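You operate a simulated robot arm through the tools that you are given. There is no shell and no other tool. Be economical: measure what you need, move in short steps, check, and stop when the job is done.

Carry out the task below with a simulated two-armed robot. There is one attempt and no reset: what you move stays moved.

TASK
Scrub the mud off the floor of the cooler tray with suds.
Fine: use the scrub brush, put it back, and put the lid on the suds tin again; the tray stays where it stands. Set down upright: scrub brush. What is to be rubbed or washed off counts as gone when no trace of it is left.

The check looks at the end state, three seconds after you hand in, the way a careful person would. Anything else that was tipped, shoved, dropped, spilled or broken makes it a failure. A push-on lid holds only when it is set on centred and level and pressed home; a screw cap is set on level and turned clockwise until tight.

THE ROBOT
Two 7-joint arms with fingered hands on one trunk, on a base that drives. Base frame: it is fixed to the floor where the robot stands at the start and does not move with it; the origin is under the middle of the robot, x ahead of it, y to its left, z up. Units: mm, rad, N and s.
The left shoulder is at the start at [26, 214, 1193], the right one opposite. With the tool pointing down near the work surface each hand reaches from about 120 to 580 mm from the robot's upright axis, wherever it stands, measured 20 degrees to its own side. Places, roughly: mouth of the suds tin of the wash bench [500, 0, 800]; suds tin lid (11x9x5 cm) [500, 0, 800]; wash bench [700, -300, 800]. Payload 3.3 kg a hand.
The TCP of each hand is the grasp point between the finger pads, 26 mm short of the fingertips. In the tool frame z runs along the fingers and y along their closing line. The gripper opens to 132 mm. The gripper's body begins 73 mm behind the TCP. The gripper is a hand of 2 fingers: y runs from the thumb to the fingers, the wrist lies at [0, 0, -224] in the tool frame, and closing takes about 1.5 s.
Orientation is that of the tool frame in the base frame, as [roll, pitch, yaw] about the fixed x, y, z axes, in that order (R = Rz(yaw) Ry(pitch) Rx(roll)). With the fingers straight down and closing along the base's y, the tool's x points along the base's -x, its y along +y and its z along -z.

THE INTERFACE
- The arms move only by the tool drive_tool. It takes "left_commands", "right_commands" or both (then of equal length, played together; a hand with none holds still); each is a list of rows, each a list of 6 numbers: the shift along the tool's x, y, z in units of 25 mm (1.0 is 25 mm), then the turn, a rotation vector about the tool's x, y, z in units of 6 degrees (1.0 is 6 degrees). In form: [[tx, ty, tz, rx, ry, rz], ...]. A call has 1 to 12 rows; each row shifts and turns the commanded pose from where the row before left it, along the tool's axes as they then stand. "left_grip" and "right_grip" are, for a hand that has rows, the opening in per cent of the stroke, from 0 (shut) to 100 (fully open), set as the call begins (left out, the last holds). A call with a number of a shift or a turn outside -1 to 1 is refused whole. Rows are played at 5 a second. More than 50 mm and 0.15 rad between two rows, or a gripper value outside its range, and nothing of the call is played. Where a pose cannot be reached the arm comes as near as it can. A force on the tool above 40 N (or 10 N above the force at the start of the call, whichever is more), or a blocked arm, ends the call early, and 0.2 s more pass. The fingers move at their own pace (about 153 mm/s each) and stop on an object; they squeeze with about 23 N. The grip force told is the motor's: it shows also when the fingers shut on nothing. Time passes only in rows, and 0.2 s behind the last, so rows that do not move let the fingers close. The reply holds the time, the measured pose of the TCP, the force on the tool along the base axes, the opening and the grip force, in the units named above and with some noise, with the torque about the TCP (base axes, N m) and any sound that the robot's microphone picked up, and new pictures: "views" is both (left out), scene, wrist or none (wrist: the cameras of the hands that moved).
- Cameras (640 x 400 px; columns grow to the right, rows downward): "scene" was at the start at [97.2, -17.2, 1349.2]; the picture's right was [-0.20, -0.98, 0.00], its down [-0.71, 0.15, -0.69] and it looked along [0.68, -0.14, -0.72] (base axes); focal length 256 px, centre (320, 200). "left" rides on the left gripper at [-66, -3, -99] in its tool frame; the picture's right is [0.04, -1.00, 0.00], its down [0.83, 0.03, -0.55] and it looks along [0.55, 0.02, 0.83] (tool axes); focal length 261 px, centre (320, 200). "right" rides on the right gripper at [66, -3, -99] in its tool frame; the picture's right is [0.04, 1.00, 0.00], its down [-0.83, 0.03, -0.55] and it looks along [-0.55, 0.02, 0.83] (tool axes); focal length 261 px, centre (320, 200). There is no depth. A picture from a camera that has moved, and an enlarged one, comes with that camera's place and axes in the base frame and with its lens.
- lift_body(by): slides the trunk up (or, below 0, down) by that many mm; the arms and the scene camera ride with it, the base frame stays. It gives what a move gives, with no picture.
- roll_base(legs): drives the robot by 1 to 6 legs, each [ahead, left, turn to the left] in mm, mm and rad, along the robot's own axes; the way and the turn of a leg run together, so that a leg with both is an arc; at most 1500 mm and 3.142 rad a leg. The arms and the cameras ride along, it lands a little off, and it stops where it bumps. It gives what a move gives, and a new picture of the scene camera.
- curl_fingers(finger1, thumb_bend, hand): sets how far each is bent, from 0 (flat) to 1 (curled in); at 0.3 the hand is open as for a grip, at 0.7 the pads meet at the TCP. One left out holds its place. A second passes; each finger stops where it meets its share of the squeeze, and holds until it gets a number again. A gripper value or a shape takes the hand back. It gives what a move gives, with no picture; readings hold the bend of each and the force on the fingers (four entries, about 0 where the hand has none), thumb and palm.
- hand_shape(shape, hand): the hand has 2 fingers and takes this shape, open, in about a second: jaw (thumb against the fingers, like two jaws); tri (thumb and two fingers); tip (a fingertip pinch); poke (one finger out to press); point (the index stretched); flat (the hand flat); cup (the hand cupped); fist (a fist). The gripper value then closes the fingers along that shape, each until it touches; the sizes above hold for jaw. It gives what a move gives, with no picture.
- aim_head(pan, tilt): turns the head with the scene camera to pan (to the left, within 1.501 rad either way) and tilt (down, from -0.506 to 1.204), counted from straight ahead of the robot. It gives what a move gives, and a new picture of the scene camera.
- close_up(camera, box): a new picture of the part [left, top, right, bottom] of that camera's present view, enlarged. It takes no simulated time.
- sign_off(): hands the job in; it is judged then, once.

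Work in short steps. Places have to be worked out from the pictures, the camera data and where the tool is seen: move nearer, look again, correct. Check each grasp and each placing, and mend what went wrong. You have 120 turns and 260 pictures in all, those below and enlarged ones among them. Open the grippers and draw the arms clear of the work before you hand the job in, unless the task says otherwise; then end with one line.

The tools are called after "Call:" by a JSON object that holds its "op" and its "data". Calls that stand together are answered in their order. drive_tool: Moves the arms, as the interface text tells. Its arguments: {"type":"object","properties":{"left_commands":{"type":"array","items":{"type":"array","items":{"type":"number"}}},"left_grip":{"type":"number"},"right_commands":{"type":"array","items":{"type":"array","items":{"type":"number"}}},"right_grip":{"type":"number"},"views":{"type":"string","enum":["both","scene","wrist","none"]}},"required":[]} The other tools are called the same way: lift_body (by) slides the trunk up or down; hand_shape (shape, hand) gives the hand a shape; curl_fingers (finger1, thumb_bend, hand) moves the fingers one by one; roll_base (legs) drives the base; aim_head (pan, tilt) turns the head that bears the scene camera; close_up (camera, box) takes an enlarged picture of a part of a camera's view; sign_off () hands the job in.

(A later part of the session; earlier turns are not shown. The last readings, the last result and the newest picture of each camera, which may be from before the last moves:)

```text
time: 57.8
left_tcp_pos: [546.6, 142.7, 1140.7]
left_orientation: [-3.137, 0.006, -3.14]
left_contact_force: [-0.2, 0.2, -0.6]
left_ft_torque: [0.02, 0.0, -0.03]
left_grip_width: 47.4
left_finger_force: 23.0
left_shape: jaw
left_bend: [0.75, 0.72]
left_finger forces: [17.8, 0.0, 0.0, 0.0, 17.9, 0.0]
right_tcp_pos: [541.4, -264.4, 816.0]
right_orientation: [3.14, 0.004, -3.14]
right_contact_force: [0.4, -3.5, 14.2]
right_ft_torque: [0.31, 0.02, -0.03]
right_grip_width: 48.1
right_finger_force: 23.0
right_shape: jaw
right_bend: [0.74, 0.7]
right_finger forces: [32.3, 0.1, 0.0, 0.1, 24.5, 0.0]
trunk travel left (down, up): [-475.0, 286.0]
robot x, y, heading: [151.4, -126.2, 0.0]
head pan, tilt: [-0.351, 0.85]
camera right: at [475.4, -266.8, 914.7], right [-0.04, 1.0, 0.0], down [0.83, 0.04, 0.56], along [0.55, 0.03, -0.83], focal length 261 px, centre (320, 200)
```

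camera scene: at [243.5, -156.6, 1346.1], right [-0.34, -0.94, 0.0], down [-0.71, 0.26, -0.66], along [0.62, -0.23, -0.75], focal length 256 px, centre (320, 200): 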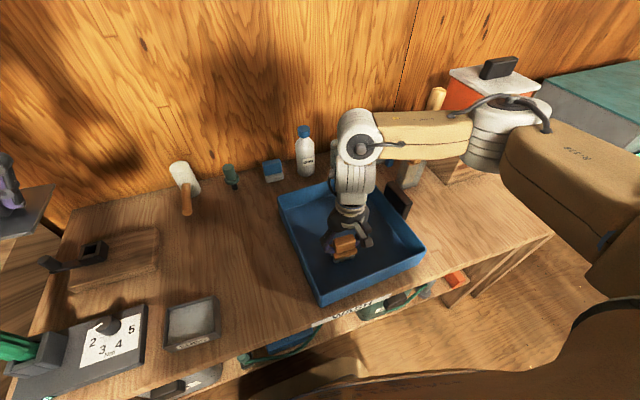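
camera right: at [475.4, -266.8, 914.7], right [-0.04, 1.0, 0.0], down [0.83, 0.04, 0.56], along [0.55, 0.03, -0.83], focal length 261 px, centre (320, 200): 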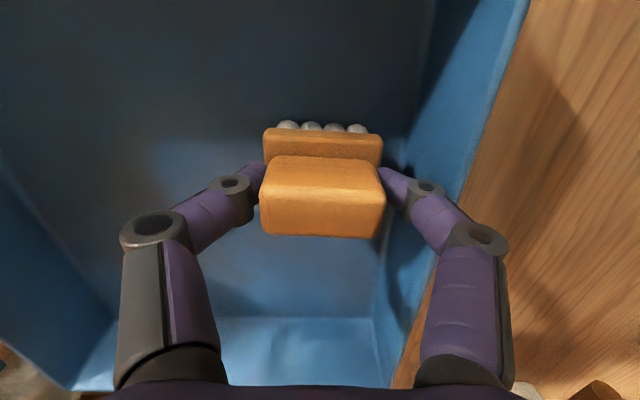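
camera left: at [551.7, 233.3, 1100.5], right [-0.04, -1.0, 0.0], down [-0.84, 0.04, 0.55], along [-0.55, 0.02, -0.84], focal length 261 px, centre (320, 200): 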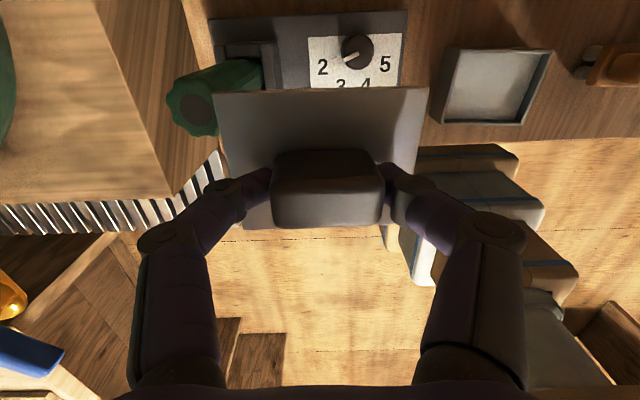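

Contact again, with a slight side force from the near wall; I shift 8 mm away and run lanes.

Call:
{"op": "drive_tool", "data": {"right_commands": [[0, -0.32, 0, 0, 0, 0], [-0.75, 0, 0, 0, 0, 0], [-0.75, 0, 0, 0, 0, 0], [-0.75, 0, 0, 0, 0, 0], [-0.75, 0, 0, 0, 0, 0], [-0.75, 0, 0, 0, 0, 0], [0, -0.75, 0, 0, 0, 0], [0.75, 0, 0, 0, 0, 0], [0.75, 0, 0, 0, 0, 0], [0.75, 0, 0, 0, 0, 0], [0.75, 0, 0, 0, 0, 0], [0.75, 0, 0, 0, 0, 0]], "views": "none"}}

Call:
{"op": "drive_tool", "data": {"right_commands": [[0, -0.75, 0, 0, 0, 0], [-0.75, 0, 0, 0, 0, 0], [-0.75, 0, 0, 0, 0, 0], [-0.75, 0, 0, 0, 0, 0], [-0.75, 0, 0, 0, 0, 0], [-0.75, 0, 0, 0, 0, 0], [0, -0.75, 0, 0, 0, 0], [0.75, 0, 0, 0, 0, 0], [0.75, 0, 0, 0, 0, 0], [0.75, 0, 0, 0, 0, 0], [0.75, 0, 0, 0, 0, 0], [0.75, 0, 0, 0, 0, 0]], "views": "none"}}

Call:
{"op": "drive_tool", "data": {"right_commands": [[-0.5, 0.8, 0, 0, 0, 0], [-0.3, 0.9, 0, 0, 0, 0], [0, 0.9, 0, 0, 0, 0], [-0.9, 0, 0, 0, 0, 0], [0, -0.9, 0, 0, 0, 0], [0, -0.9, 0, 0, 0, 0], [0, -0.7, 0, 0, 0, 0], [-0.9, 0, 0, 0, 0, 0], [-0.5, 0.9, 0, 0, 0, 0], [0, 0.9, 0, 0, 0, 0], [0, 0.7, 0, 0, 0, 0], [0, 0, -0.5, 0, 0, 0]], "views": "wrist"}}

```text
time: 60.4
left_tcp_pos: [546.3, 143.3, 1141.7]
left_orientation: [-3.138, 0.005, -3.14]
left_contact_force: [0.0, 0.1, -0.5]
left_ft_torque: [0.01, -0.01, 0.0]
left_grip_width: 47.9
left_finger_force: 23.6
left_shape: jaw
left_bend: [0.75, 0.72]
left_finger forces: [17.7, 0.0, 0.0, 0.1, 17.8, 0.0]
right_tcp_pos: [540.7, -291.0, 815.2]
right_orientation: [3.141, 0.002, -3.138]
right_contact_force: [4.5, 0.4, 14.9]
right_ft_torque: [0.33, -0.15, -0.1]
right_grip_width: 48.6
right_finger_force: 23.2
right_shape: jaw
right_bend: [0.74, 0.71]
right_finger forces: [32.2, 0.0, 0.0, 0.0, 23.8, 0.0]
trunk travel left (down, up): [-475.0, 286.0]
robot x, y, heading: [152.5, -130.0, 0.003]
head pan, tilt: [-0.351, 0.85]
```

```text
time: 63.0
left_tcp_pos: [545.3, 144.4, 1139.4]
left_orientation: [-3.138, 0.006, -3.139]
left_contact_force: [-0.2, -0.8, -0.5]
left_ft_torque: [0.03, 0.0, 0.03]
left_grip_width: 47.9
left_finger_force: 22.8
left_shape: jaw
left_bend: [0.75, 0.72]
left_finger forces: [17.8, 0.0, 0.2, 0.0, 17.9, 0.1]
right_tcp_pos: [540.2, -329.6, 815.5]
right_orientation: [3.141, -0.001, -3.141]
right_contact_force: [0.9, 0.0, 7.1]
right_ft_torque: [0.16, -0.06, -0.03]
right_grip_width: 48.7
right_finger_force: 22.8
right_shape: jaw
right_bend: [0.75, 0.71]
right_finger forces: [27.9, 0.0, 0.0, 0.1, 23.0, 0.0]
trunk travel left (down, up): [-475.0, 286.0]
robot x, y, heading: [150.9, -129.2, 0.0]
head pan, tilt: [-0.351, 0.85]
```

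```text
time: 65.6
left_tcp_pos: [546.5, 142.6, 1139.6]
left_orientation: [-3.138, 0.005, 3.141]
left_contact_force: [0.4, -0.3, -0.7]
left_ft_torque: [-0.02, -0.01, -0.01]
left_grip_width: 48.1
left_finger_force: 23.3
left_shape: jaw
left_bend: [0.75, 0.72]
left_finger forces: [17.8, 0.0, 0.0, 0.0, 17.9, 0.1]
right_tcp_pos: [619.1, -264.1, 828.5]
right_orientation: [3.141, 0.001, -3.137]
right_contact_force: [0.6, 0.0, -0.8]
right_ft_torque: [0.03, 0.01, 0.05]
right_grip_width: 48.4
right_finger_force: 22.8
right_shape: jaw
right_bend: [0.74, 0.71]
right_finger forces: [22.0, 0.0, 0.0, 0.1, 21.8, 0.1]
trunk travel left (down, up): [-475.0, 286.0]
robot x, y, heading: [151.6, -129.5, -0.003]
head pan, tilt: [-0.351, 0.85]
camera right: at [552.2, -266.4, 927.5], right [-0.04, 1.0, 0.0], down [0.83, 0.04, 0.55], along [0.55, 0.03, -0.83], focal length 261 px, centre (320, 200)
```

right: 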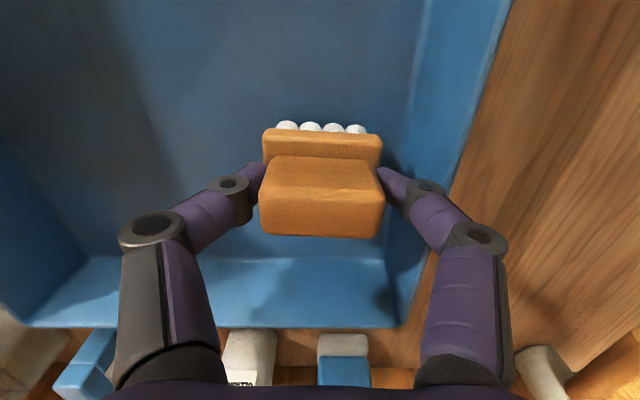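

Clean. I lift out and move toward the brush's spot, then roll the base back-left.

Call:
{"op": "drive_tool", "data": {"right_commands": [[0, 0, -1, 0, 0, 0], [0, 0, -1, 0, 0, 0], [0, 0, -1, 0, 0, 0], [0, 0, -1, 0, 0, 0], [0, 0, -1, 0, 0, 0], [0.8, 0, 0, 0, 0, 0], [0.8, 0.8, 0, 0, 0, 0], [0.8, 0.8, 0, 0, 0, 0], [0.8, 0.8, 0, 0, 0, 0], [0, 0.8, 0, 0, 0, 0], [0, 0, 0, 0, 0, 0]], "views": "none"}}

Call:
{"op": "close_up", "data": {"camera": "scene", "box": [270, 160, 430, 310]}}

Call:
{"op": "roll_base", "data": {"legs": [[-60, 140, 0]]}}

```text
time: 68.0
left_tcp_pos: [546.0, 142.8, 1140.0]
left_orientation: [-3.138, 0.006, -3.14]
left_contact_force: [0.2, -0.1, -0.9]
left_ft_torque: [-0.02, -0.01, -0.03]
left_grip_width: 48.0
left_finger_force: 22.7
left_shape: jaw
left_bend: [0.75, 0.72]
left_finger forces: [17.7, 0.0, 0.1, 0.0, 17.8, 0.0]
right_tcp_pos: [537.7, -184.4, 953.4]
right_orientation: [3.139, 0.0, -3.136]
right_contact_force: [-0.3, -0.2, -0.9]
right_ft_torque: [0.0, -0.02, -0.03]
right_grip_width: 48.1
right_finger_force: 23.2
right_shape: jaw
right_bend: [0.74, 0.71]
right_finger forces: [21.7, 0.1, 0.1, 0.1, 21.7, 0.1]
trunk travel left (down, up): [-475.0, 286.0]
robot x, y, heading: [154.5, -128.6, 0.004]
head pan, tilt: [-0.351, 0.85]
```

```text
2.67 times, centred on (350, 235) of scene
camera zoom: at [243.8, -157.0, 1346.0], right [-0.34, -0.94, 0.0], down [-0.71, 0.26, -0.66], along [0.62, -0.23, -0.75], focal length 683 px, centre (240, 107)
```

zoom: 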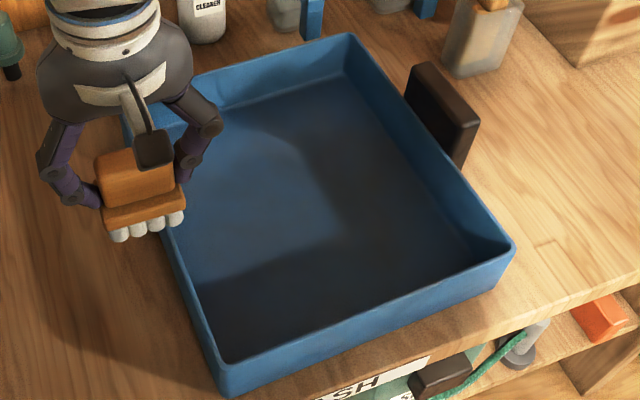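

```text
time: 69.4
left_tcp_pos: [485.1, 283.8, 1140.1]
left_orientation: [-3.136, 0.005, -3.139]
left_contact_force: [-0.1, 0.7, 0.3]
left_ft_torque: [-0.03, -0.01, 0.05]
left_grip_width: 48.0
left_finger_force: 23.1
left_shape: jaw
left_bend: [0.75, 0.72]
left_finger forces: [17.8, 0.0, 0.0, 0.0, 17.8, 0.0]
right_tcp_pos: [476.9, -43.6, 952.8]
right_orientation: [3.141, 0.001, -3.141]
right_contact_force: [0.0, 1.2, -0.3]
right_ft_torque: [-0.01, 0.0, 0.03]
right_grip_width: 48.2
right_finger_force: 22.7
right_shape: jaw
right_bend: [0.74, 0.71]
right_finger forces: [21.8, 0.0, 0.1, 0.1, 21.7, 0.0]
trunk travel left (down, up): [-475.0, 286.0]
robot x, y, heading: [88.8, 11.0, 0.004]
head pan, tilt: [-0.351, 0.85]
camera scene: at [182.4, -16.1, 1346.1], right [-0.34, -0.94, 0.0], down [-0.71, 0.26, -0.66], along [0.62, -0.23, -0.75], focal length 256 px, centre (320, 200)
```

scene: 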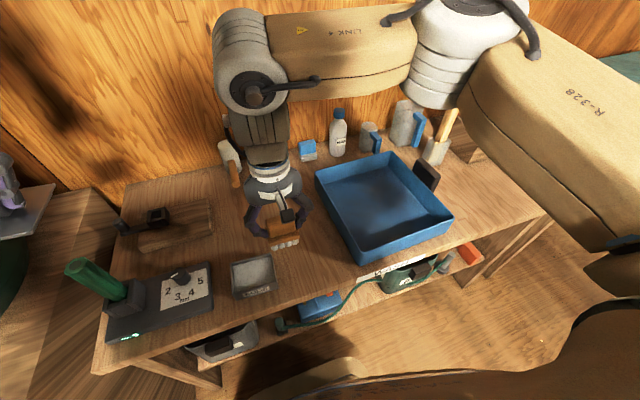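

The tray is clean, but comparing with earlier images the second pass seems to have nudged the tray ~12 mm toward +y; I'll correct that after returning the brush. I first aim the head as in the earlier reference pictures and bring the brush over its spot.

Call:
{"op": "drive_tool", "data": {"right_commands": [[-0.3, -0.6, 0, 0, 0, 0], [-0.3, -0.6, 0, 0, 0, 0], [-0.3, -0.6, 0, 0, 0, 0], [-0.21, -0.64, 0, 0, 0, 0], [0, 0, 0.8, 0, 0, 0], [0, 0, 0.8, 0, 0, 0], [0, 0, 0.8, 0, 0, 0], [0, 0, 0.8, 0, 0, 0], [0, 0, 0, 0, 0, 0]], "views": "none"}}

Call:
{"op": "aim_head", "data": {"pan": -0.099, "tilt": 0.949}}

Call:
{"op": "close_up", "data": {"camera": "right", "box": [0, 0, 640, 400]}}

```text
time: 71.4
left_tcp_pos: [485.1, 282.2, 1141.6]
left_orientation: [-3.139, 0.004, -3.139]
left_contact_force: [0.0, 0.1, -0.9]
left_ft_torque: [-0.02, -0.01, -0.02]
left_grip_width: 47.9
left_finger_force: 22.7
left_shape: jaw
left_bend: [0.75, 0.72]
left_finger forces: [17.7, 0.1, 0.0, 0.0, 17.7, 0.0]
right_tcp_pos: [505.1, -106.6, 870.8]
right_orientation: [3.141, 0.002, -3.139]
right_contact_force: [-0.3, 0.1, -1.0]
right_ft_torque: [0.0, 0.03, 0.0]
right_grip_width: 48.4
right_finger_force: 23.4
right_shape: jaw
right_bend: [0.74, 0.71]
right_finger forces: [21.6, 0.0, 0.0, 0.0, 21.8, 0.0]
trunk travel left (down, up): [-475.0, 286.0]
robot x, y, heading: [89.5, 6.9, 0.003]
head pan, tilt: [-0.351, 0.85]
```

```text
time: 72.1
left_tcp_pos: [486.1, 282.1, 1139.5]
left_orientation: [-3.139, 0.006, -3.139]
left_contact_force: [-0.3, -0.2, -0.5]
left_ft_torque: [0.05, -0.01, 0.0]
left_grip_width: 47.7
left_finger_force: 23.2
left_shape: jaw
left_bend: [0.75, 0.72]
left_finger forces: [17.9, 0.0, 0.1, 0.0, 17.7, 0.0]
right_tcp_pos: [503.1, -106.5, 872.0]
right_orientation: [3.141, 0.002, -3.139]
right_contact_force: [0.3, -0.3, -0.9]
right_ft_torque: [-0.01, -0.01, 0.03]
right_grip_width: 48.2
right_finger_force: 23.3
right_shape: jaw
right_bend: [0.74, 0.71]
right_finger forces: [21.8, 0.0, 0.0, 0.0, 21.8, 0.0]
trunk travel left (down, up): [-475.0, 286.0]
robot x, y, heading: [91.7, 8.9, 0.006]
head pan, tilt: [-0.099, 0.949]
camera scene: at [182.0, 1.9, 1338.5], right [-0.1, -1.0, 0.0], down [-0.81, 0.08, -0.58], along [0.58, -0.06, -0.81], focal length 256 px, centre (320, 200)
```

scene: 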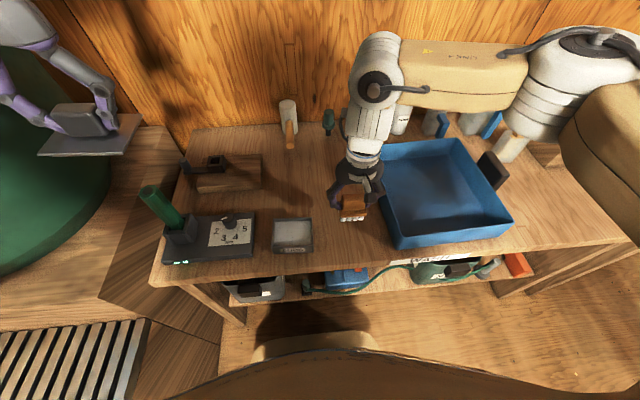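

```text
1.00 times, centred on (320, 200) of right (not enlarged: the box is as wide or as high as the picture)
camera zoom: at [439.0, -107.9, 970.9], right [-0.04, 1.0, 0.0], down [0.83, 0.04, 0.55], along [0.55, 0.03, -0.83], focal length 261 px, centre (320, 200)
```

zoom: 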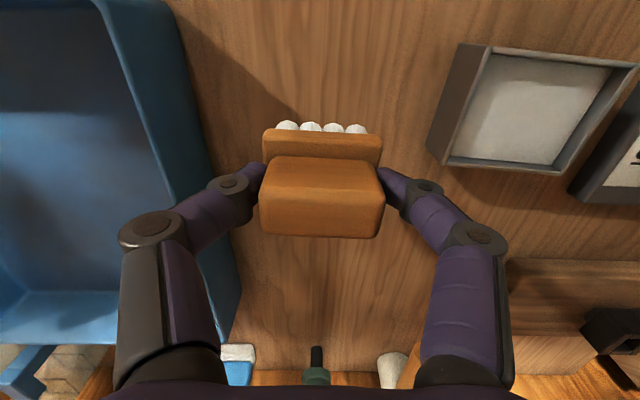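

Lower the brush to the bench at its home position.

Call:
{"op": "drive_tool", "data": {"right_commands": [[0, 0.07, 0.7, 0, 0, 0], [0, 0, 0.7, 0, 0, 0], [0, 0, 0.4, 0, 0, 0], [0, 0, 0.2, 0, 0, 0], [0, 0, 0.1, 0, 0, 0], [0, 0, 0, 0, 0, 0]], "views": "wrist"}}

```text
time: 73.5
left_tcp_pos: [486.3, 282.1, 1140.3]
left_orientation: [-3.138, 0.006, -3.14]
left_contact_force: [-0.3, 0.1, 1.0]
left_ft_torque: [0.0, -0.02, -0.04]
left_grip_width: 47.5
left_finger_force: 22.7
left_shape: jaw
left_bend: [0.75, 0.72]
left_finger forces: [17.8, 0.0, 0.0, 0.0, 17.8, 0.1]
right_tcp_pos: [505.4, -105.0, 819.4]
right_orientation: [3.14, 0.001, -3.139]
right_contact_force: [-0.4, -0.1, -1.2]
right_ft_torque: [-0.01, -0.02, 0.04]
right_grip_width: 48.3
right_finger_force: 23.5
right_shape: jaw
right_bend: [0.74, 0.71]
right_finger forces: [21.7, 0.1, 0.0, 0.0, 21.7, 0.1]
trunk travel left (down, up): [-475.0, 286.0]
robot x, y, heading: [90.1, 10.3, -0.003]
head pan, tilt: [-0.099, 0.949]
camera right: at [438.8, -106.5, 919.4], right [-0.04, 1.0, 0.0], down [0.83, 0.04, 0.55], along [0.55, 0.03, -0.83], focal length 261 px, centre (320, 200)
```

right: 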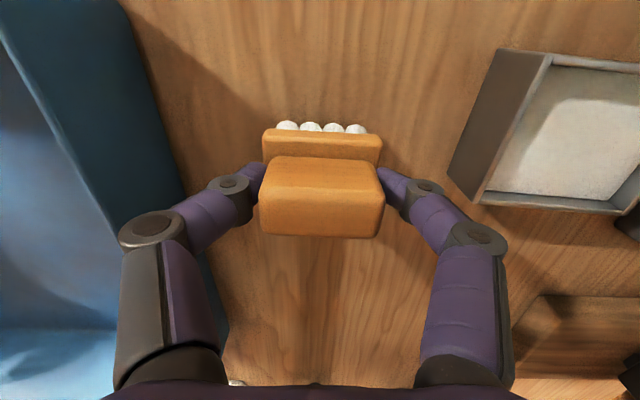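

Call:
{"op": "drive_tool", "data": {"right_commands": [[0, 0, 0.1, 0, 0, 0], [0, 0, 0.1, 0, 0, 0], [0, 0, 0.08, 0, 0, 0]], "views": "none"}}

```text
time: 74.3
left_tcp_pos: [484.9, 283.0, 1139.9]
left_orientation: [-3.139, 0.006, -3.141]
left_contact_force: [-0.6, -0.1, -0.1]
left_ft_torque: [0.0, 0.0, 0.02]
left_grip_width: 47.9
left_finger_force: 23.2
left_shape: jaw
left_bend: [0.75, 0.72]
left_finger forces: [17.8, 0.1, 0.0, 0.0, 17.9, 0.0]
right_tcp_pos: [506.4, -105.1, 812.7]
right_orientation: [3.141, -0.001, -3.139]
right_contact_force: [0.5, -0.4, -0.3]
right_ft_torque: [0.02, -0.01, -0.02]
right_grip_width: 48.1
right_finger_force: 22.8
right_shape: jaw
right_bend: [0.74, 0.71]
right_finger forces: [21.7, 0.1, 0.1, 0.0, 21.6, 0.0]
trunk travel left (down, up): [-475.0, 286.0]
robot x, y, heading: [90.5, 13.0, -0.002]
head pan, tilt: [-0.099, 0.949]
```

Call:
{"op": "drive_tool", "data": {"right_commands": [[0, 0, 0.08, 0, 0, 0], [0, 0, 0.06, 0, 0, 0]], "views": "none"}}

```text
time: 74.9
left_tcp_pos: [485.7, 282.2, 1140.6]
left_orientation: [-3.14, 0.004, -3.139]
left_contact_force: [0.6, -1.3, 0.3]
left_ft_torque: [-0.02, 0.01, 0.01]
left_grip_width: 48.0
left_finger_force: 23.0
left_shape: jaw
left_bend: [0.75, 0.72]
left_finger forces: [17.7, 0.0, 0.0, 0.0, 17.8, 0.0]
right_tcp_pos: [506.0, -104.8, 810.5]
right_orientation: [3.139, 0.002, -3.141]
right_contact_force: [0.2, -1.9, 7.2]
right_ft_torque: [0.12, 0.01, -0.02]
right_grip_width: 48.0
right_finger_force: 22.6
right_shape: jaw
right_bend: [0.74, 0.71]
right_finger forces: [24.2, 0.1, 0.1, 0.1, 23.4, 0.0]
trunk travel left (down, up): [-475.0, 286.0]
robot x, y, heading: [92.9, 12.6, 0.003]
head pan, tilt: [-0.099, 0.949]
```

Brush rests on the bench (7 N). Open a little and rise straight up.

Call:
{"op": "drive_tool", "data": {"right_commands": [[0, 0, -0.04, 0, 0, 0], [0, 0, 0, 0, 0, 0], [0, 0, 0, 0, 0, 0], [0, 0, -0.4, 0, 0, 0], [0, 0, -0.8, 0, 0, 0], [0, 0, -1, 0, 0, 0], [0, 0, -1, 0, 0, 0], [0, 0, -1, 0, 0, 0]], "right_grip": 52}}

```text
time: 76.7
left_tcp_pos: [486.1, 281.3, 1140.6]
left_orientation: [-3.137, 0.005, -3.14]
left_contact_force: [-0.2, -0.3, -0.6]
left_ft_torque: [0.0, -0.01, -0.02]
left_grip_width: 47.8
left_finger_force: 22.9
left_shape: jaw
left_bend: [0.75, 0.72]
left_finger forces: [17.9, 0.0, 0.0, 0.0, 17.7, 0.1]
right_tcp_pos: [504.6, -104.3, 916.8]
right_orientation: [3.139, 0.0, -3.139]
right_contact_force: [0.5, 0.7, -0.2]
right_ft_torque: [0.01, 0.01, -0.03]
right_grip_width: 68.2
right_finger_force: 0.1
right_shape: jaw
right_bend: [0.73, 0.7]
right_finger forces: [0.0, 0.1, 0.0, 0.0, 0.0, 0.1]
trunk travel left (down, up): [-475.0, 286.0]
robot x, y, heading: [92.1, 13.6, 0.004]
head pan, tilt: [-0.099, 0.949]
camera scene: at [181.7, 2.1, 1338.5], right [-0.1, -1.0, 0.0], down [-0.81, 0.08, -0.58], along [0.58, -0.06, -0.81], focal length 256 px, centre (320, 200)
camera right: at [438.4, -106.3, 1015.5], right [-0.04, 1.0, 0.0], down [0.83, 0.04, 0.55], along [0.55, 0.02, -0.83], focal length 261 px, centre (320, 200)
```

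scene: 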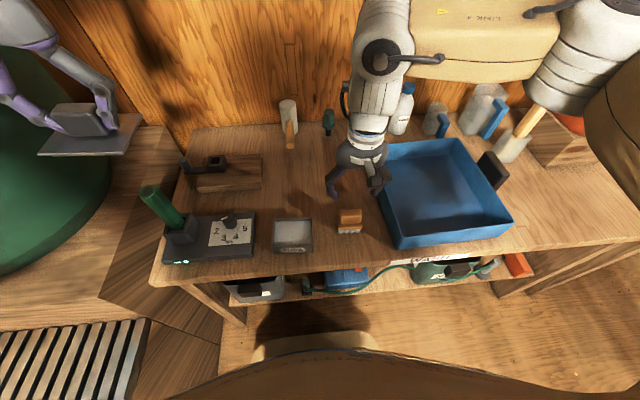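
right: 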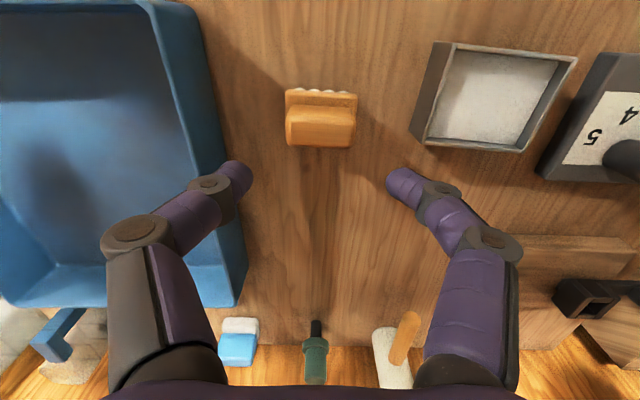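

Brush stands upright at its place. Now I measure the tray's current outline accurately.

Call:
{"op": "close_up", "data": {"camera": "scene", "box": [360, 120, 540, 260]}}

Call:
{"op": "aim_head", "data": {"pan": -0.204, "tilt": 0.81}}

```text
2.86 times, centred on (450, 190) of scene
camera zoom: at [181.7, 2.1, 1338.5], right [-0.1, -1.0, 0.0], down [-0.81, 0.08, -0.58], along [0.58, -0.06, -0.81], focal length 732 px, centre (-51, 229)
```

zoom: 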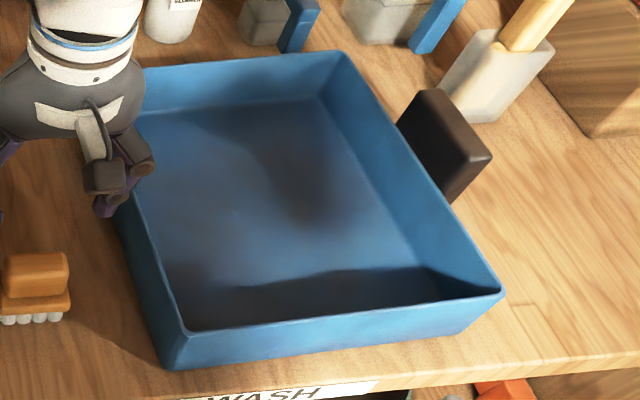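

```text
time: 77.4
left_tcp_pos: [485.2, 281.5, 1140.2]
left_orientation: [-3.138, 0.006, -3.14]
left_contact_force: [-0.9, -0.1, -0.2]
left_ft_torque: [0.0, 0.01, -0.01]
left_grip_width: 48.0
left_finger_force: 23.0
left_shape: jaw
left_bend: [0.75, 0.72]
left_finger forces: [17.8, 0.0, 0.1, 0.0, 17.8, 0.1]
right_tcp_pos: [504.6, -103.8, 915.6]
right_orientation: [3.139, 0.0, -3.141]
right_contact_force: [0.3, 0.6, 0.6]
right_ft_torque: [-0.01, 0.01, 0.03]
right_grip_width: 67.7
right_finger_force: 0.0
right_shape: jaw
right_bend: [0.73, 0.7]
right_finger forces: [0.0, 0.0, 0.0, 0.0, 0.0, 0.0]
trunk travel left (down, up): [-475.0, 286.0]
robot x, y, heading: [94.5, 8.8, 0.004]
head pan, tilt: [-0.204, 0.81]
camera scene: at [188.1, -7.0, 1349.2], right [-0.2, -0.98, 0.0], down [-0.71, 0.15, -0.69], along [0.67, -0.14, -0.72], focal length 256 px, centre (320, 200)
```

scene: 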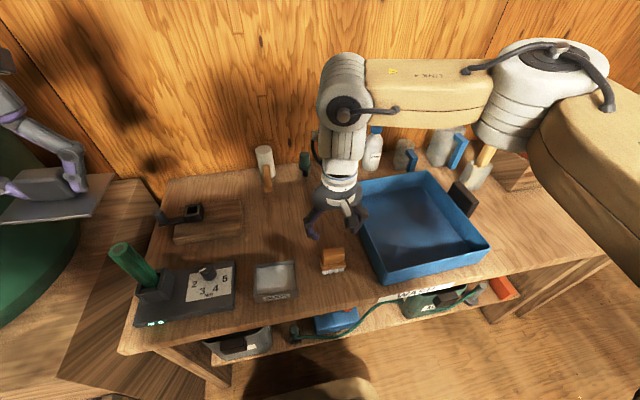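

From the comparisons the tray's centre moved about +10 mm in y with ~1.4° rotation (near-left end ≈ +13 mm, far-left end ≈ +6 mm). I close the right hand and go down beside the outside of the left wall, near end, to push it gently back.

Call:
{"op": "drive_tool", "data": {"right_commands": [[0.7, -0.4, 0, 0, 0, 0], [0.7, -0.4, 0, 0, 0, 0], [0.7, -0.4, 0, 0, 0, 0], [0.5, -0.4, 0, 0, 0, 0], [0, 0, 0.8, 0, 0, 0], [0, 0, 0.8, 0, 0, 0], [0, 0, 0.8, 0, 0, 0], [0, 0, 0.8, 0, 0, 0], [0, 0, 0, 0, 0, 0]], "right_grip": 0}}

```text
time: 79.4
left_tcp_pos: [485.4, 281.6, 1140.2]
left_orientation: [-3.139, 0.006, -3.139]
left_contact_force: [-0.2, -0.5, -0.9]
left_ft_torque: [0.0, 0.03, -0.02]
left_grip_width: 47.7
left_finger_force: 22.6
left_shape: jaw
left_bend: [0.75, 0.72]
left_finger forces: [17.9, 0.0, 0.1, 0.0, 17.9, 0.0]
right_tcp_pos: [441.1, -143.0, 835.1]
right_orientation: [3.139, -0.001, -3.141]
right_contact_force: [0.8, 0.1, -0.4]
right_ft_torque: [0.03, 0.01, 0.01]
right_grip_width: 0.0
right_finger_force: 23.0
right_shape: jaw
right_bend: [0.62, 0.7]
right_finger forces: [0.0, 0.1, 0.0, 0.1, 0.1, 0.1]
trunk travel left (down, up): [-475.0, 286.0]
robot x, y, heading: [94.3, 9.5, -0.001]
head pan, tilt: [-0.204, 0.81]
camera scene: at [188.0, -7.0, 1349.2], right [-0.2, -0.98, 0.0], down [-0.71, 0.15, -0.69], along [0.68, -0.14, -0.72], focal length 256 px, centre (320, 200)
camera right: at [374.5, -144.7, 935.1], right [-0.04, 1.0, 0.0], down [0.83, 0.04, 0.55], along [0.55, 0.03, -0.83], focal length 261 px, centre (320, 200)
```

scene: 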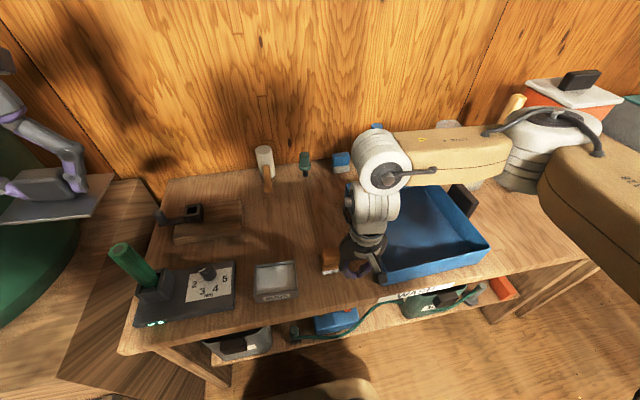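
right: 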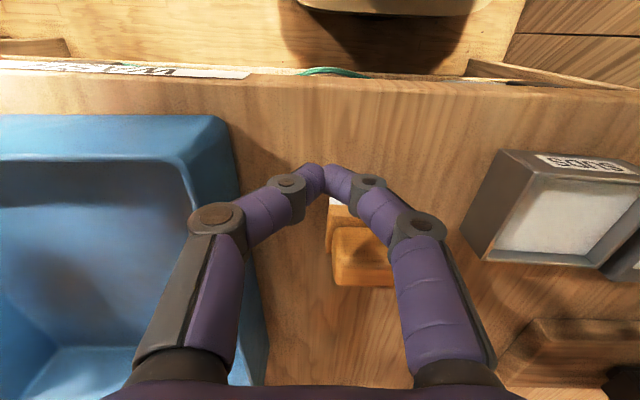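

Call:
{"op": "drive_tool", "data": {"right_commands": [[0, 0, 0.6, 0, 0, 0], [0, -0.2, 0.6, 0, 0, 0], [0, -0.2, 0, 0, 0, 0], [0, -0.2, 0, 0, 0, 0], [0, -0.1, 0, 0, 0, 0]], "views": "wrist"}}

```text
time: 80.6
left_tcp_pos: [486.3, 282.8, 1140.5]
left_orientation: [-3.139, 0.005, -3.141]
left_contact_force: [0.5, -0.5, -0.4]
left_ft_torque: [-0.02, 0.0, 0.0]
left_grip_width: 48.0
left_finger_force: 23.2
left_shape: jaw
left_bend: [0.75, 0.72]
left_finger forces: [17.8, 0.0, 0.0, 0.0, 17.8, 0.1]
right_tcp_pos: [440.2, -160.9, 805.3]
right_orientation: [3.14, -0.001, -3.139]
right_contact_force: [0.3, -0.2, 0.2]
right_ft_torque: [0.01, -0.04, -0.01]
right_grip_width: 0.0
right_finger_force: 23.4
right_shape: jaw
right_bend: [0.62, 0.7]
right_finger forces: [0.0, 0.0, 0.0, 0.0, 0.0, 0.1]
trunk travel left (down, up): [-475.0, 286.0]
robot x, y, heading: [95.7, 7.7, 0.002]
head pan, tilt: [-0.204, 0.81]
camera right: at [374.3, -163.6, 905.4], right [-0.04, 1.0, 0.0], down [0.83, 0.04, 0.55], along [0.55, 0.03, -0.83], focal length 261 px, centre (320, 200)
```

right: 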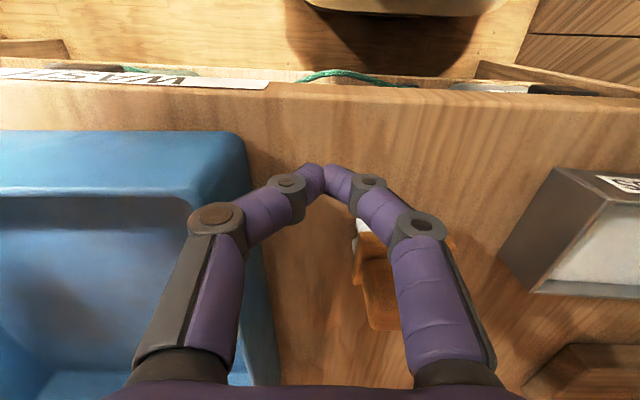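

No contact yet at y=-161; continue in small steps.

Call:
{"op": "drive_tool", "data": {"right_commands": [[0, -0.15, 0, 0, 0, 0], [0, -0.1, 0, 0, 0, 0], [0, 0, 0, 0, 0, 0]], "views": "none"}}

```text
time: 81.4
left_tcp_pos: [486.4, 282.2, 1140.1]
left_orientation: [-3.137, 0.006, -3.141]
left_contact_force: [-0.3, 0.2, -0.6]
left_ft_torque: [0.01, -0.01, -0.04]
left_grip_width: 47.7
left_finger_force: 23.2
left_shape: jaw
left_bend: [0.75, 0.72]
left_finger forces: [17.9, 0.1, 0.1, 0.0, 17.8, 0.0]
right_tcp_pos: [440.7, -167.4, 806.7]
right_orientation: [3.139, -0.001, -3.14]
right_contact_force: [-0.2, 0.4, -0.3]
right_ft_torque: [0.01, -0.01, -0.02]
right_grip_width: 0.0
right_finger_force: 22.9
right_shape: jaw
right_bend: [0.62, 0.7]
right_finger forces: [0.0, 0.0, 0.1, 0.1, 0.1, 0.0]
trunk travel left (down, up): [-475.0, 286.0]
robot x, y, heading: [90.8, 11.1, 0.008]
head pan, tilt: [-0.204, 0.81]
```

Call:
{"op": "drive_tool", "data": {"right_commands": [[0, -0.15, 0, 0, 0, 0], [0, -0.1, 0, 0, 0, 0]], "views": "none"}}

Call:
{"op": "drive_tool", "data": {"right_commands": [[0, -0.1, 0, 0, 0, 0], [0, -0.1, 0, 0, 0, 0]], "views": "wrist"}}

```text
time: 82.0
left_tcp_pos: [486.0, 282.6, 1141.8]
left_orientation: [-3.139, 0.006, -3.14]
left_contact_force: [0.5, -0.1, -1.3]
left_ft_torque: [0.03, 0.0, 0.04]
left_grip_width: 48.0
left_finger_force: 23.0
left_shape: jaw
left_bend: [0.75, 0.72]
left_finger forces: [17.7, 0.0, 0.0, 0.0, 17.8, 0.0]
right_tcp_pos: [441.6, -174.4, 807.1]
right_orientation: [3.138, 0.001, -3.139]
right_contact_force: [0.5, 3.6, 3.8]
right_ft_torque: [-0.16, -0.02, 0.01]
right_grip_width: 0.1
right_finger_force: 22.6
right_shape: jaw
right_bend: [0.62, 0.7]
right_finger forces: [0.0, 0.0, 0.0, 0.1, 4.4, 0.1]
trunk travel left (down, up): [-475.0, 286.0]
robot x, y, heading: [92.2, 6.1, 0.0]
head pan, tilt: [-0.204, 0.81]
```

```text
time: 82.6
left_tcp_pos: [485.2, 281.8, 1140.0]
left_orientation: [-3.138, 0.007, -3.139]
left_contact_force: [0.1, -0.6, -0.1]
left_ft_torque: [-0.01, 0.02, -0.01]
left_grip_width: 47.8
left_finger_force: 23.1
left_shape: jaw
left_bend: [0.75, 0.72]
left_finger forces: [17.8, 0.0, 0.1, 0.0, 17.8, 0.1]
right_tcp_pos: [440.7, -179.7, 805.4]
right_orientation: [3.138, 0.0, -3.14]
right_contact_force: [0.3, 1.6, 1.0]
right_ft_torque: [-0.11, 0.03, 0.03]
right_grip_width: 0.2
right_finger_force: 23.2
right_shape: jaw
right_bend: [0.62, 0.7]
right_finger forces: [0.0, 0.0, 0.0, 0.0, 2.7, 0.1]
trunk travel left (down, up): [-475.0, 286.0]
robot x, y, heading: [90.1, 8.8, 0.004]
head pan, tilt: [-0.204, 0.81]
camera right: at [374.0, -181.7, 904.9], right [-0.04, 1.0, 0.0], down [0.83, 0.03, 0.55], along [0.55, 0.02, -0.83], focal length 261 px, centre (320, 200)
```

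right: 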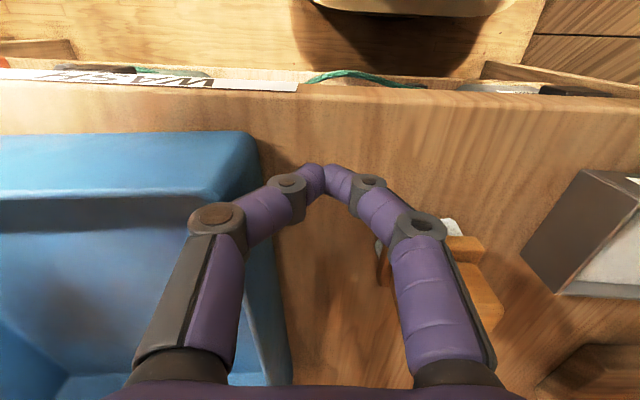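

Contact began near y≈-173; now I push to about -186.5.

Call:
{"op": "drive_tool", "data": {"right_commands": [[0, -0.1, 0, 0, 0, 0], [0, -0.1, 0, 0, 0, 0], [0, -0.07, 0, 0, 0, 0], [0, 0, 0, 0, 0, 0]], "views": "scene"}}

```text
time: 83.6
left_tcp_pos: [486.4, 281.8, 1139.7]
left_orientation: [-3.139, 0.004, -3.139]
left_contact_force: [0.0, 0.1, -1.9]
left_ft_torque: [-0.04, 0.03, 0.0]
left_grip_width: 47.7
left_finger_force: 22.8
left_shape: jaw
left_bend: [0.75, 0.72]
left_finger forces: [17.8, 0.1, 0.0, 0.1, 17.8, 0.0]
right_tcp_pos: [440.5, -187.4, 805.9]
right_orientation: [-3.142, -0.001, -3.139]
right_contact_force: [0.6, 0.7, 0.8]
right_ft_torque: [-0.05, 0.02, -0.05]
right_grip_width: 0.0
right_finger_force: 23.1
right_shape: jaw
right_bend: [0.62, 0.7]
right_finger forces: [0.1, 0.0, 0.0, 0.0, 0.9, 0.0]
trunk travel left (down, up): [-475.0, 286.0]
robot x, y, heading: [94.4, 6.7, -0.001]
head pan, tilt: [-0.204, 0.81]
camera scene: at [188.0, -7.0, 1349.2], right [-0.2, -0.98, 0.0], down [-0.71, 0.15, -0.69], along [0.68, -0.14, -0.72], focal length 256 px, centre (320, 200)
```

scene: 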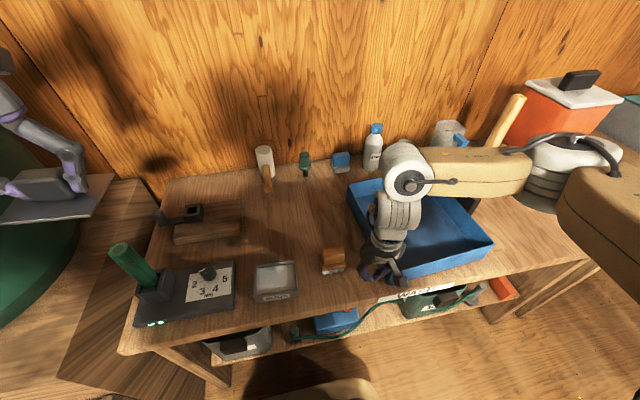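

I back off, lift clear, and return to the earlier reference viewpoint to compare the tray outline.

Call:
{"op": "drive_tool", "data": {"right_commands": [[0, 0.5, 0, 0, 0, 0], [0, 0, -1, 0, 0, 0], [0, 0, -1, 0, 0, 0], [0, 0, -1, 0, 0, 0], [0, 0, -1, 0, 0, 0], [0, 0.5, -1, 0, 0, 0], [0, 1, -1, 0, 0, 0], [0, 1, 0, 0, 0, 0], [0, 1, 0, 0, 0, 0], [0, 1, 0, 0, 0, 0], [0, 1, 0, 0, 0, 0], [0, 0.5, 0, 0, 0, 0]], "views": "none"}}

Call:
{"op": "roll_base", "data": {"legs": [[59, -137, 0]]}}

Call:
{"op": "aim_head", "data": {"pan": -0.351, "tilt": 0.85}}

Call:
{"op": "close_up", "data": {"camera": "scene", "box": [270, 160, 430, 310]}}

Call:
{"op": "close_up", "data": {"camera": "scene", "box": [290, 200, 430, 310]}}

Call:
{"op": "close_up", "data": {"camera": "scene", "box": [280, 180, 400, 270]}}

```text
time: 86.2
left_tcp_pos: [485.8, 282.4, 1141.0]
left_orientation: [-3.138, 0.005, -3.138]
left_contact_force: [0.4, -0.1, -0.4]
left_ft_torque: [0.02, 0.02, 0.01]
left_grip_width: 47.9
left_finger_force: 23.2
left_shape: jaw
left_bend: [0.75, 0.72]
left_finger forces: [17.8, 0.0, 0.1, 0.0, 17.8, 0.0]
right_tcp_pos: [439.7, -24.9, 955.4]
right_orientation: [3.139, 0.0, -3.139]
right_contact_force: [-0.9, -0.9, 0.6]
right_ft_torque: [-0.03, 0.02, -0.01]
right_grip_width: 0.1
right_finger_force: 23.8
right_shape: jaw
right_bend: [0.62, 0.7]
right_finger forces: [0.0, 0.0, 0.1, 0.0, 0.0, 0.0]
trunk travel left (down, up): [-475.0, 286.0]
robot x, y, heading: [87.0, 12.5, 0.002]
head pan, tilt: [-0.204, 0.81]
```

```text
time: 87.6
left_tcp_pos: [545.7, 143.1, 1141.3]
left_orientation: [-3.14, 0.004, -3.138]
left_contact_force: [0.3, -0.2, -0.8]
left_ft_torque: [0.05, 0.01, 0.0]
left_grip_width: 47.8
left_finger_force: 22.6
left_shape: jaw
left_bend: [0.75, 0.72]
left_finger forces: [17.7, 0.0, 0.1, 0.0, 17.8, 0.0]
right_tcp_pos: [501.3, -163.3, 957.1]
right_orientation: [3.139, 0.0, -3.138]
right_contact_force: [0.2, -0.6, -0.3]
right_ft_torque: [-0.03, 0.04, 0.01]
right_grip_width: 0.0
right_finger_force: 23.1
right_shape: jaw
right_bend: [0.62, 0.7]
right_finger forces: [0.0, 0.0, 0.0, 0.0, 0.1, 0.0]
trunk travel left (down, up): [-475.0, 286.0]
robot x, y, heading: [153.9, -124.3, 0.006]
head pan, tilt: [-0.204, 0.81]
camera scene: at [249.2, -146.1, 1349.1], right [-0.2, -0.98, 0.0], down [-0.71, 0.15, -0.69], along [0.68, -0.14, -0.72], focal length 256 px, centre (320, 200)
```

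scene: 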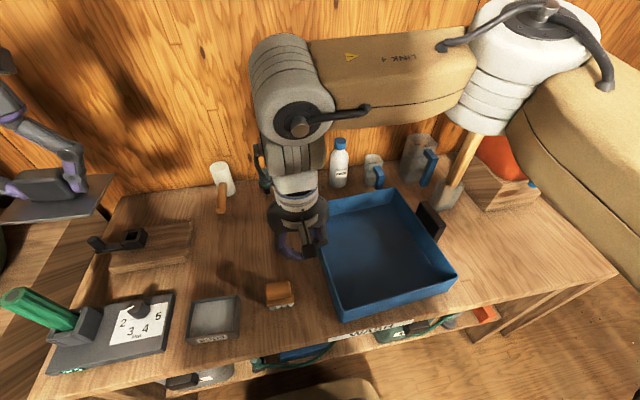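

```text
time: 88.3
left_tcp_pos: [545.4, 144.7, 1140.5]
left_orientation: [-3.137, 0.005, -3.137]
left_contact_force: [0.0, 0.3, -1.4]
left_ft_torque: [-0.02, -0.01, -0.03]
left_grip_width: 47.9
left_finger_force: 23.6
left_shape: jaw
left_bend: [0.75, 0.72]
left_finger forces: [17.8, 0.1, 0.0, 0.0, 17.8, 0.1]
right_tcp_pos: [500.8, -162.2, 956.4]
right_orientation: [3.139, 0.0, -3.138]
right_contact_force: [-0.2, 0.0, -0.5]
right_ft_torque: [-0.02, 0.01, 0.01]
right_grip_width: 0.2
right_finger_force: 22.7
right_shape: jaw
right_bend: [0.62, 0.7]
right_finger forces: [0.1, 0.0, 0.0, 0.0, 0.0, 0.0]
trunk travel left (down, up): [-475.0, 286.0]
robot x, y, heading: [150.4, -129.3, 0.001]
head pan, tilt: [-0.351, 0.85]
camera scene: at [243.4, -154.9, 1346.0], right [-0.34, -0.94, 0.0], down [-0.71, 0.26, -0.66], along [0.62, -0.23, -0.75], focal length 256 px, centre (320, 200)
```

scene: 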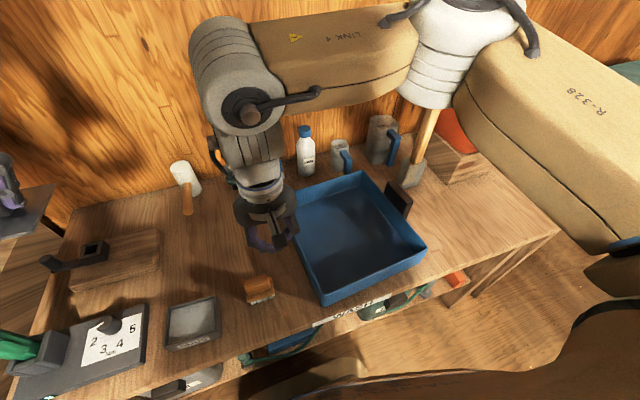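

```text
2.67 times, centred on (350, 235) of scene
camera zoom: at [243.4, -154.9, 1346.0], right [-0.34, -0.94, 0.0], down [-0.71, 0.26, -0.66], along [0.62, -0.23, -0.75], focal length 683 px, centre (240, 107)
```

zoom: 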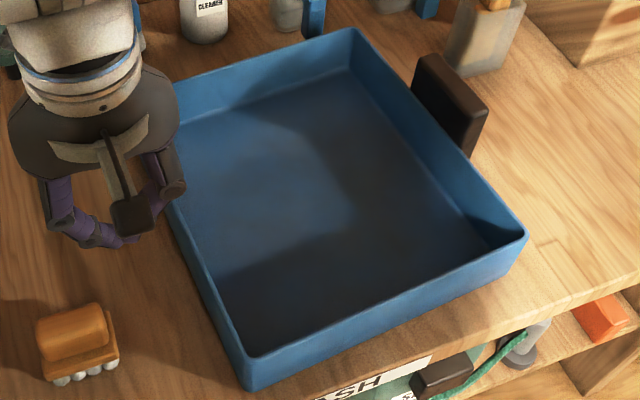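

```text
3.64 times, centred on (360, 255) of scene
camera zoom: at [243.4, -154.9, 1346.0], right [-0.34, -0.94, 0.0], down [-0.71, 0.26, -0.66], along [0.62, -0.23, -0.75], focal length 931 px, centre (174, 0)
```

zoom: 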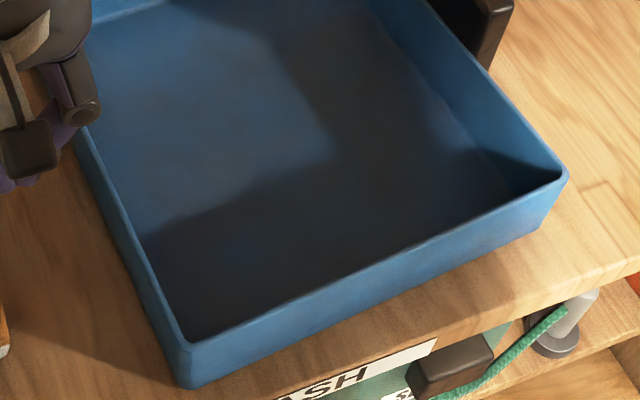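

```text
4.44 times, centred on (340, 225) of scene
camera zoom: at [243.4, -154.9, 1346.0], right [-0.34, -0.94, 0.0], down [-0.71, 0.26, -0.66], along [0.62, -0.23, -0.75], focal length 1138 px, centre (231, 89)
```

zoom: 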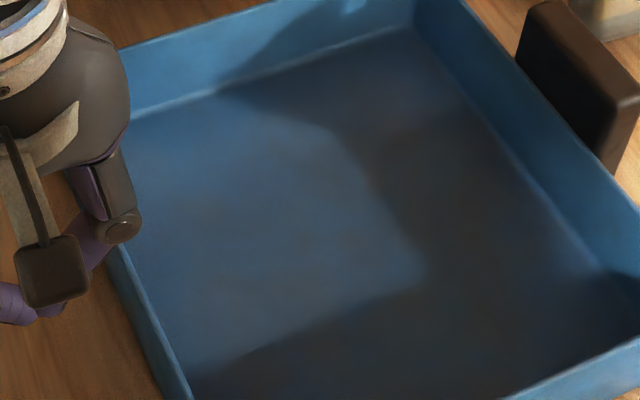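

The tray is now back within a few mm of its original place; good. Next the lid: I roll the base back to where the lid was taken off, move the right hand away, and look at how the lid sits in the left hand.

Call:
{"op": "drive_tool", "data": {"right_commands": [[0.5, -0.8, -0.5, 0, 0, 0], [0.5, -0.8, -0.5, 0, 0, 0], [0.5, -0.8, -0.5, 0, 0, 0], [0.5, -0.8, -0.5, 0, 0, 0]], "views": "none"}}

Call:
{"op": "roll_base", "data": {"legs": [[-59, 7, 0]]}}

Call:
{"op": "close_up", "data": {"camera": "left", "box": [0, 0, 640, 400]}}

```text
time: 89.3
left_tcp_pos: [546.6, 144.6, 1141.4]
left_orientation: [-3.139, 0.005, -3.14]
left_contact_force: [-0.4, -0.4, -0.4]
left_ft_torque: [0.01, -0.01, -0.04]
left_grip_width: 47.7
left_finger_force: 22.9
left_shape: jaw
left_bend: [0.75, 0.72]
left_finger forces: [17.7, 0.1, 0.0, 0.1, 17.8, 0.0]
right_tcp_pos: [450.4, -242.6, 1006.0]
right_orientation: [3.139, -0.001, -3.138]
right_contact_force: [-0.2, -0.2, 0.0]
right_ft_torque: [0.02, 0.04, 0.01]
right_grip_width: 0.0
right_finger_force: 23.6
right_shape: jaw
right_bend: [0.62, 0.7]
right_finger forces: [0.0, 0.1, 0.1, 0.1, 0.0, 0.0]
trunk travel left (down, up): [-475.0, 286.0]
robot x, y, heading: [152.8, -130.5, 0.006]
head pan, tilt: [-0.351, 0.85]
```

```text
time: 90.3
left_tcp_pos: [483.7, 152.6, 1141.1]
left_orientation: [-3.138, 0.008, -3.138]
left_contact_force: [0.1, 0.0, -1.0]
left_ft_torque: [0.0, -0.03, -0.01]
left_grip_width: 47.8
left_finger_force: 22.7
left_shape: jaw
left_bend: [0.75, 0.72]
left_finger forces: [17.8, 0.1, 0.0, 0.1, 17.7, 0.0]
right_tcp_pos: [388.6, -234.5, 1007.2]
right_orientation: [3.14, 0.0, -3.138]
right_contact_force: [-0.2, 0.4, 0.1]
right_ft_torque: [-0.02, -0.04, 0.01]
right_grip_width: 0.1
right_finger_force: 22.8
right_shape: jaw
right_bend: [0.62, 0.7]
right_finger forces: [0.0, 0.0, 0.0, 0.0, 0.0, 0.0]
trunk travel left (down, up): [-475.0, 286.0]
robot x, y, heading: [89.3, -123.3, 0.006]
head pan, tilt: [-0.351, 0.85]
camera scene: at [181.1, -147.9, 1346.2], right [-0.34, -0.94, 0.0], down [-0.71, 0.26, -0.66], along [0.62, -0.23, -0.75], focal length 256 px, centre (320, 200)
```

scene: 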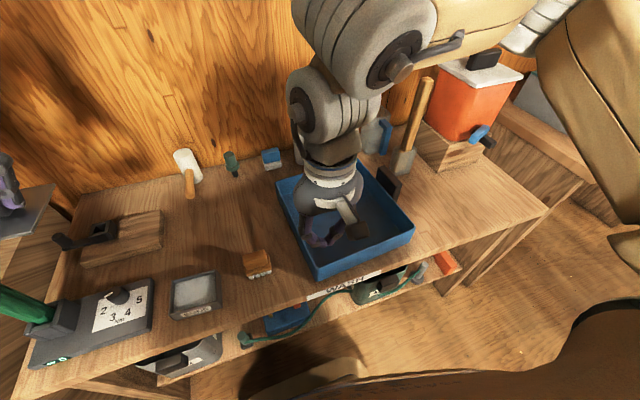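

```text
1.00 times, centred on (320, 200) of left (not enlarged: the box is as wide or as high as the picture)
camera zoom: at [548.0, 150.5, 1240.6], right [-0.04, -1.0, 0.0], down [-0.84, 0.03, 0.55], along [-0.55, 0.02, -0.84], focal length 261 px, centre (320, 200)
```

zoom: 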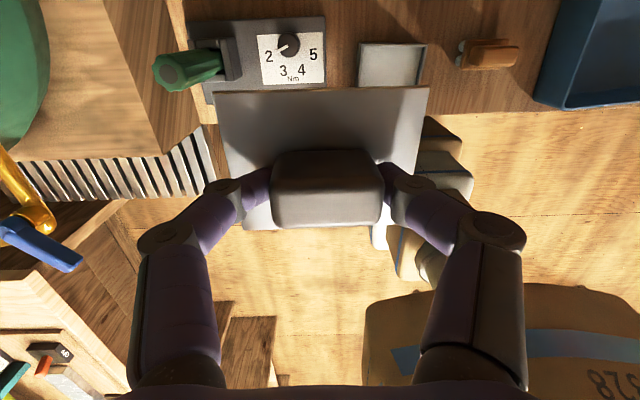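

Call:
{"op": "close_up", "data": {"camera": "left", "box": [190, 70, 450, 235]}}

```text
2.42 times, centred on (320, 152) of left
camera zoom: at [548.0, 150.5, 1240.6], right [-0.04, -1.0, 0.0], down [-0.84, 0.03, 0.55], along [-0.55, 0.02, -0.84], focal length 632 px, centre (320, 315)
```

zoom: 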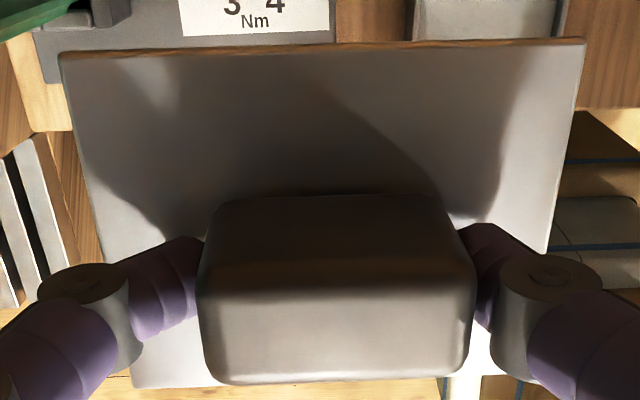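

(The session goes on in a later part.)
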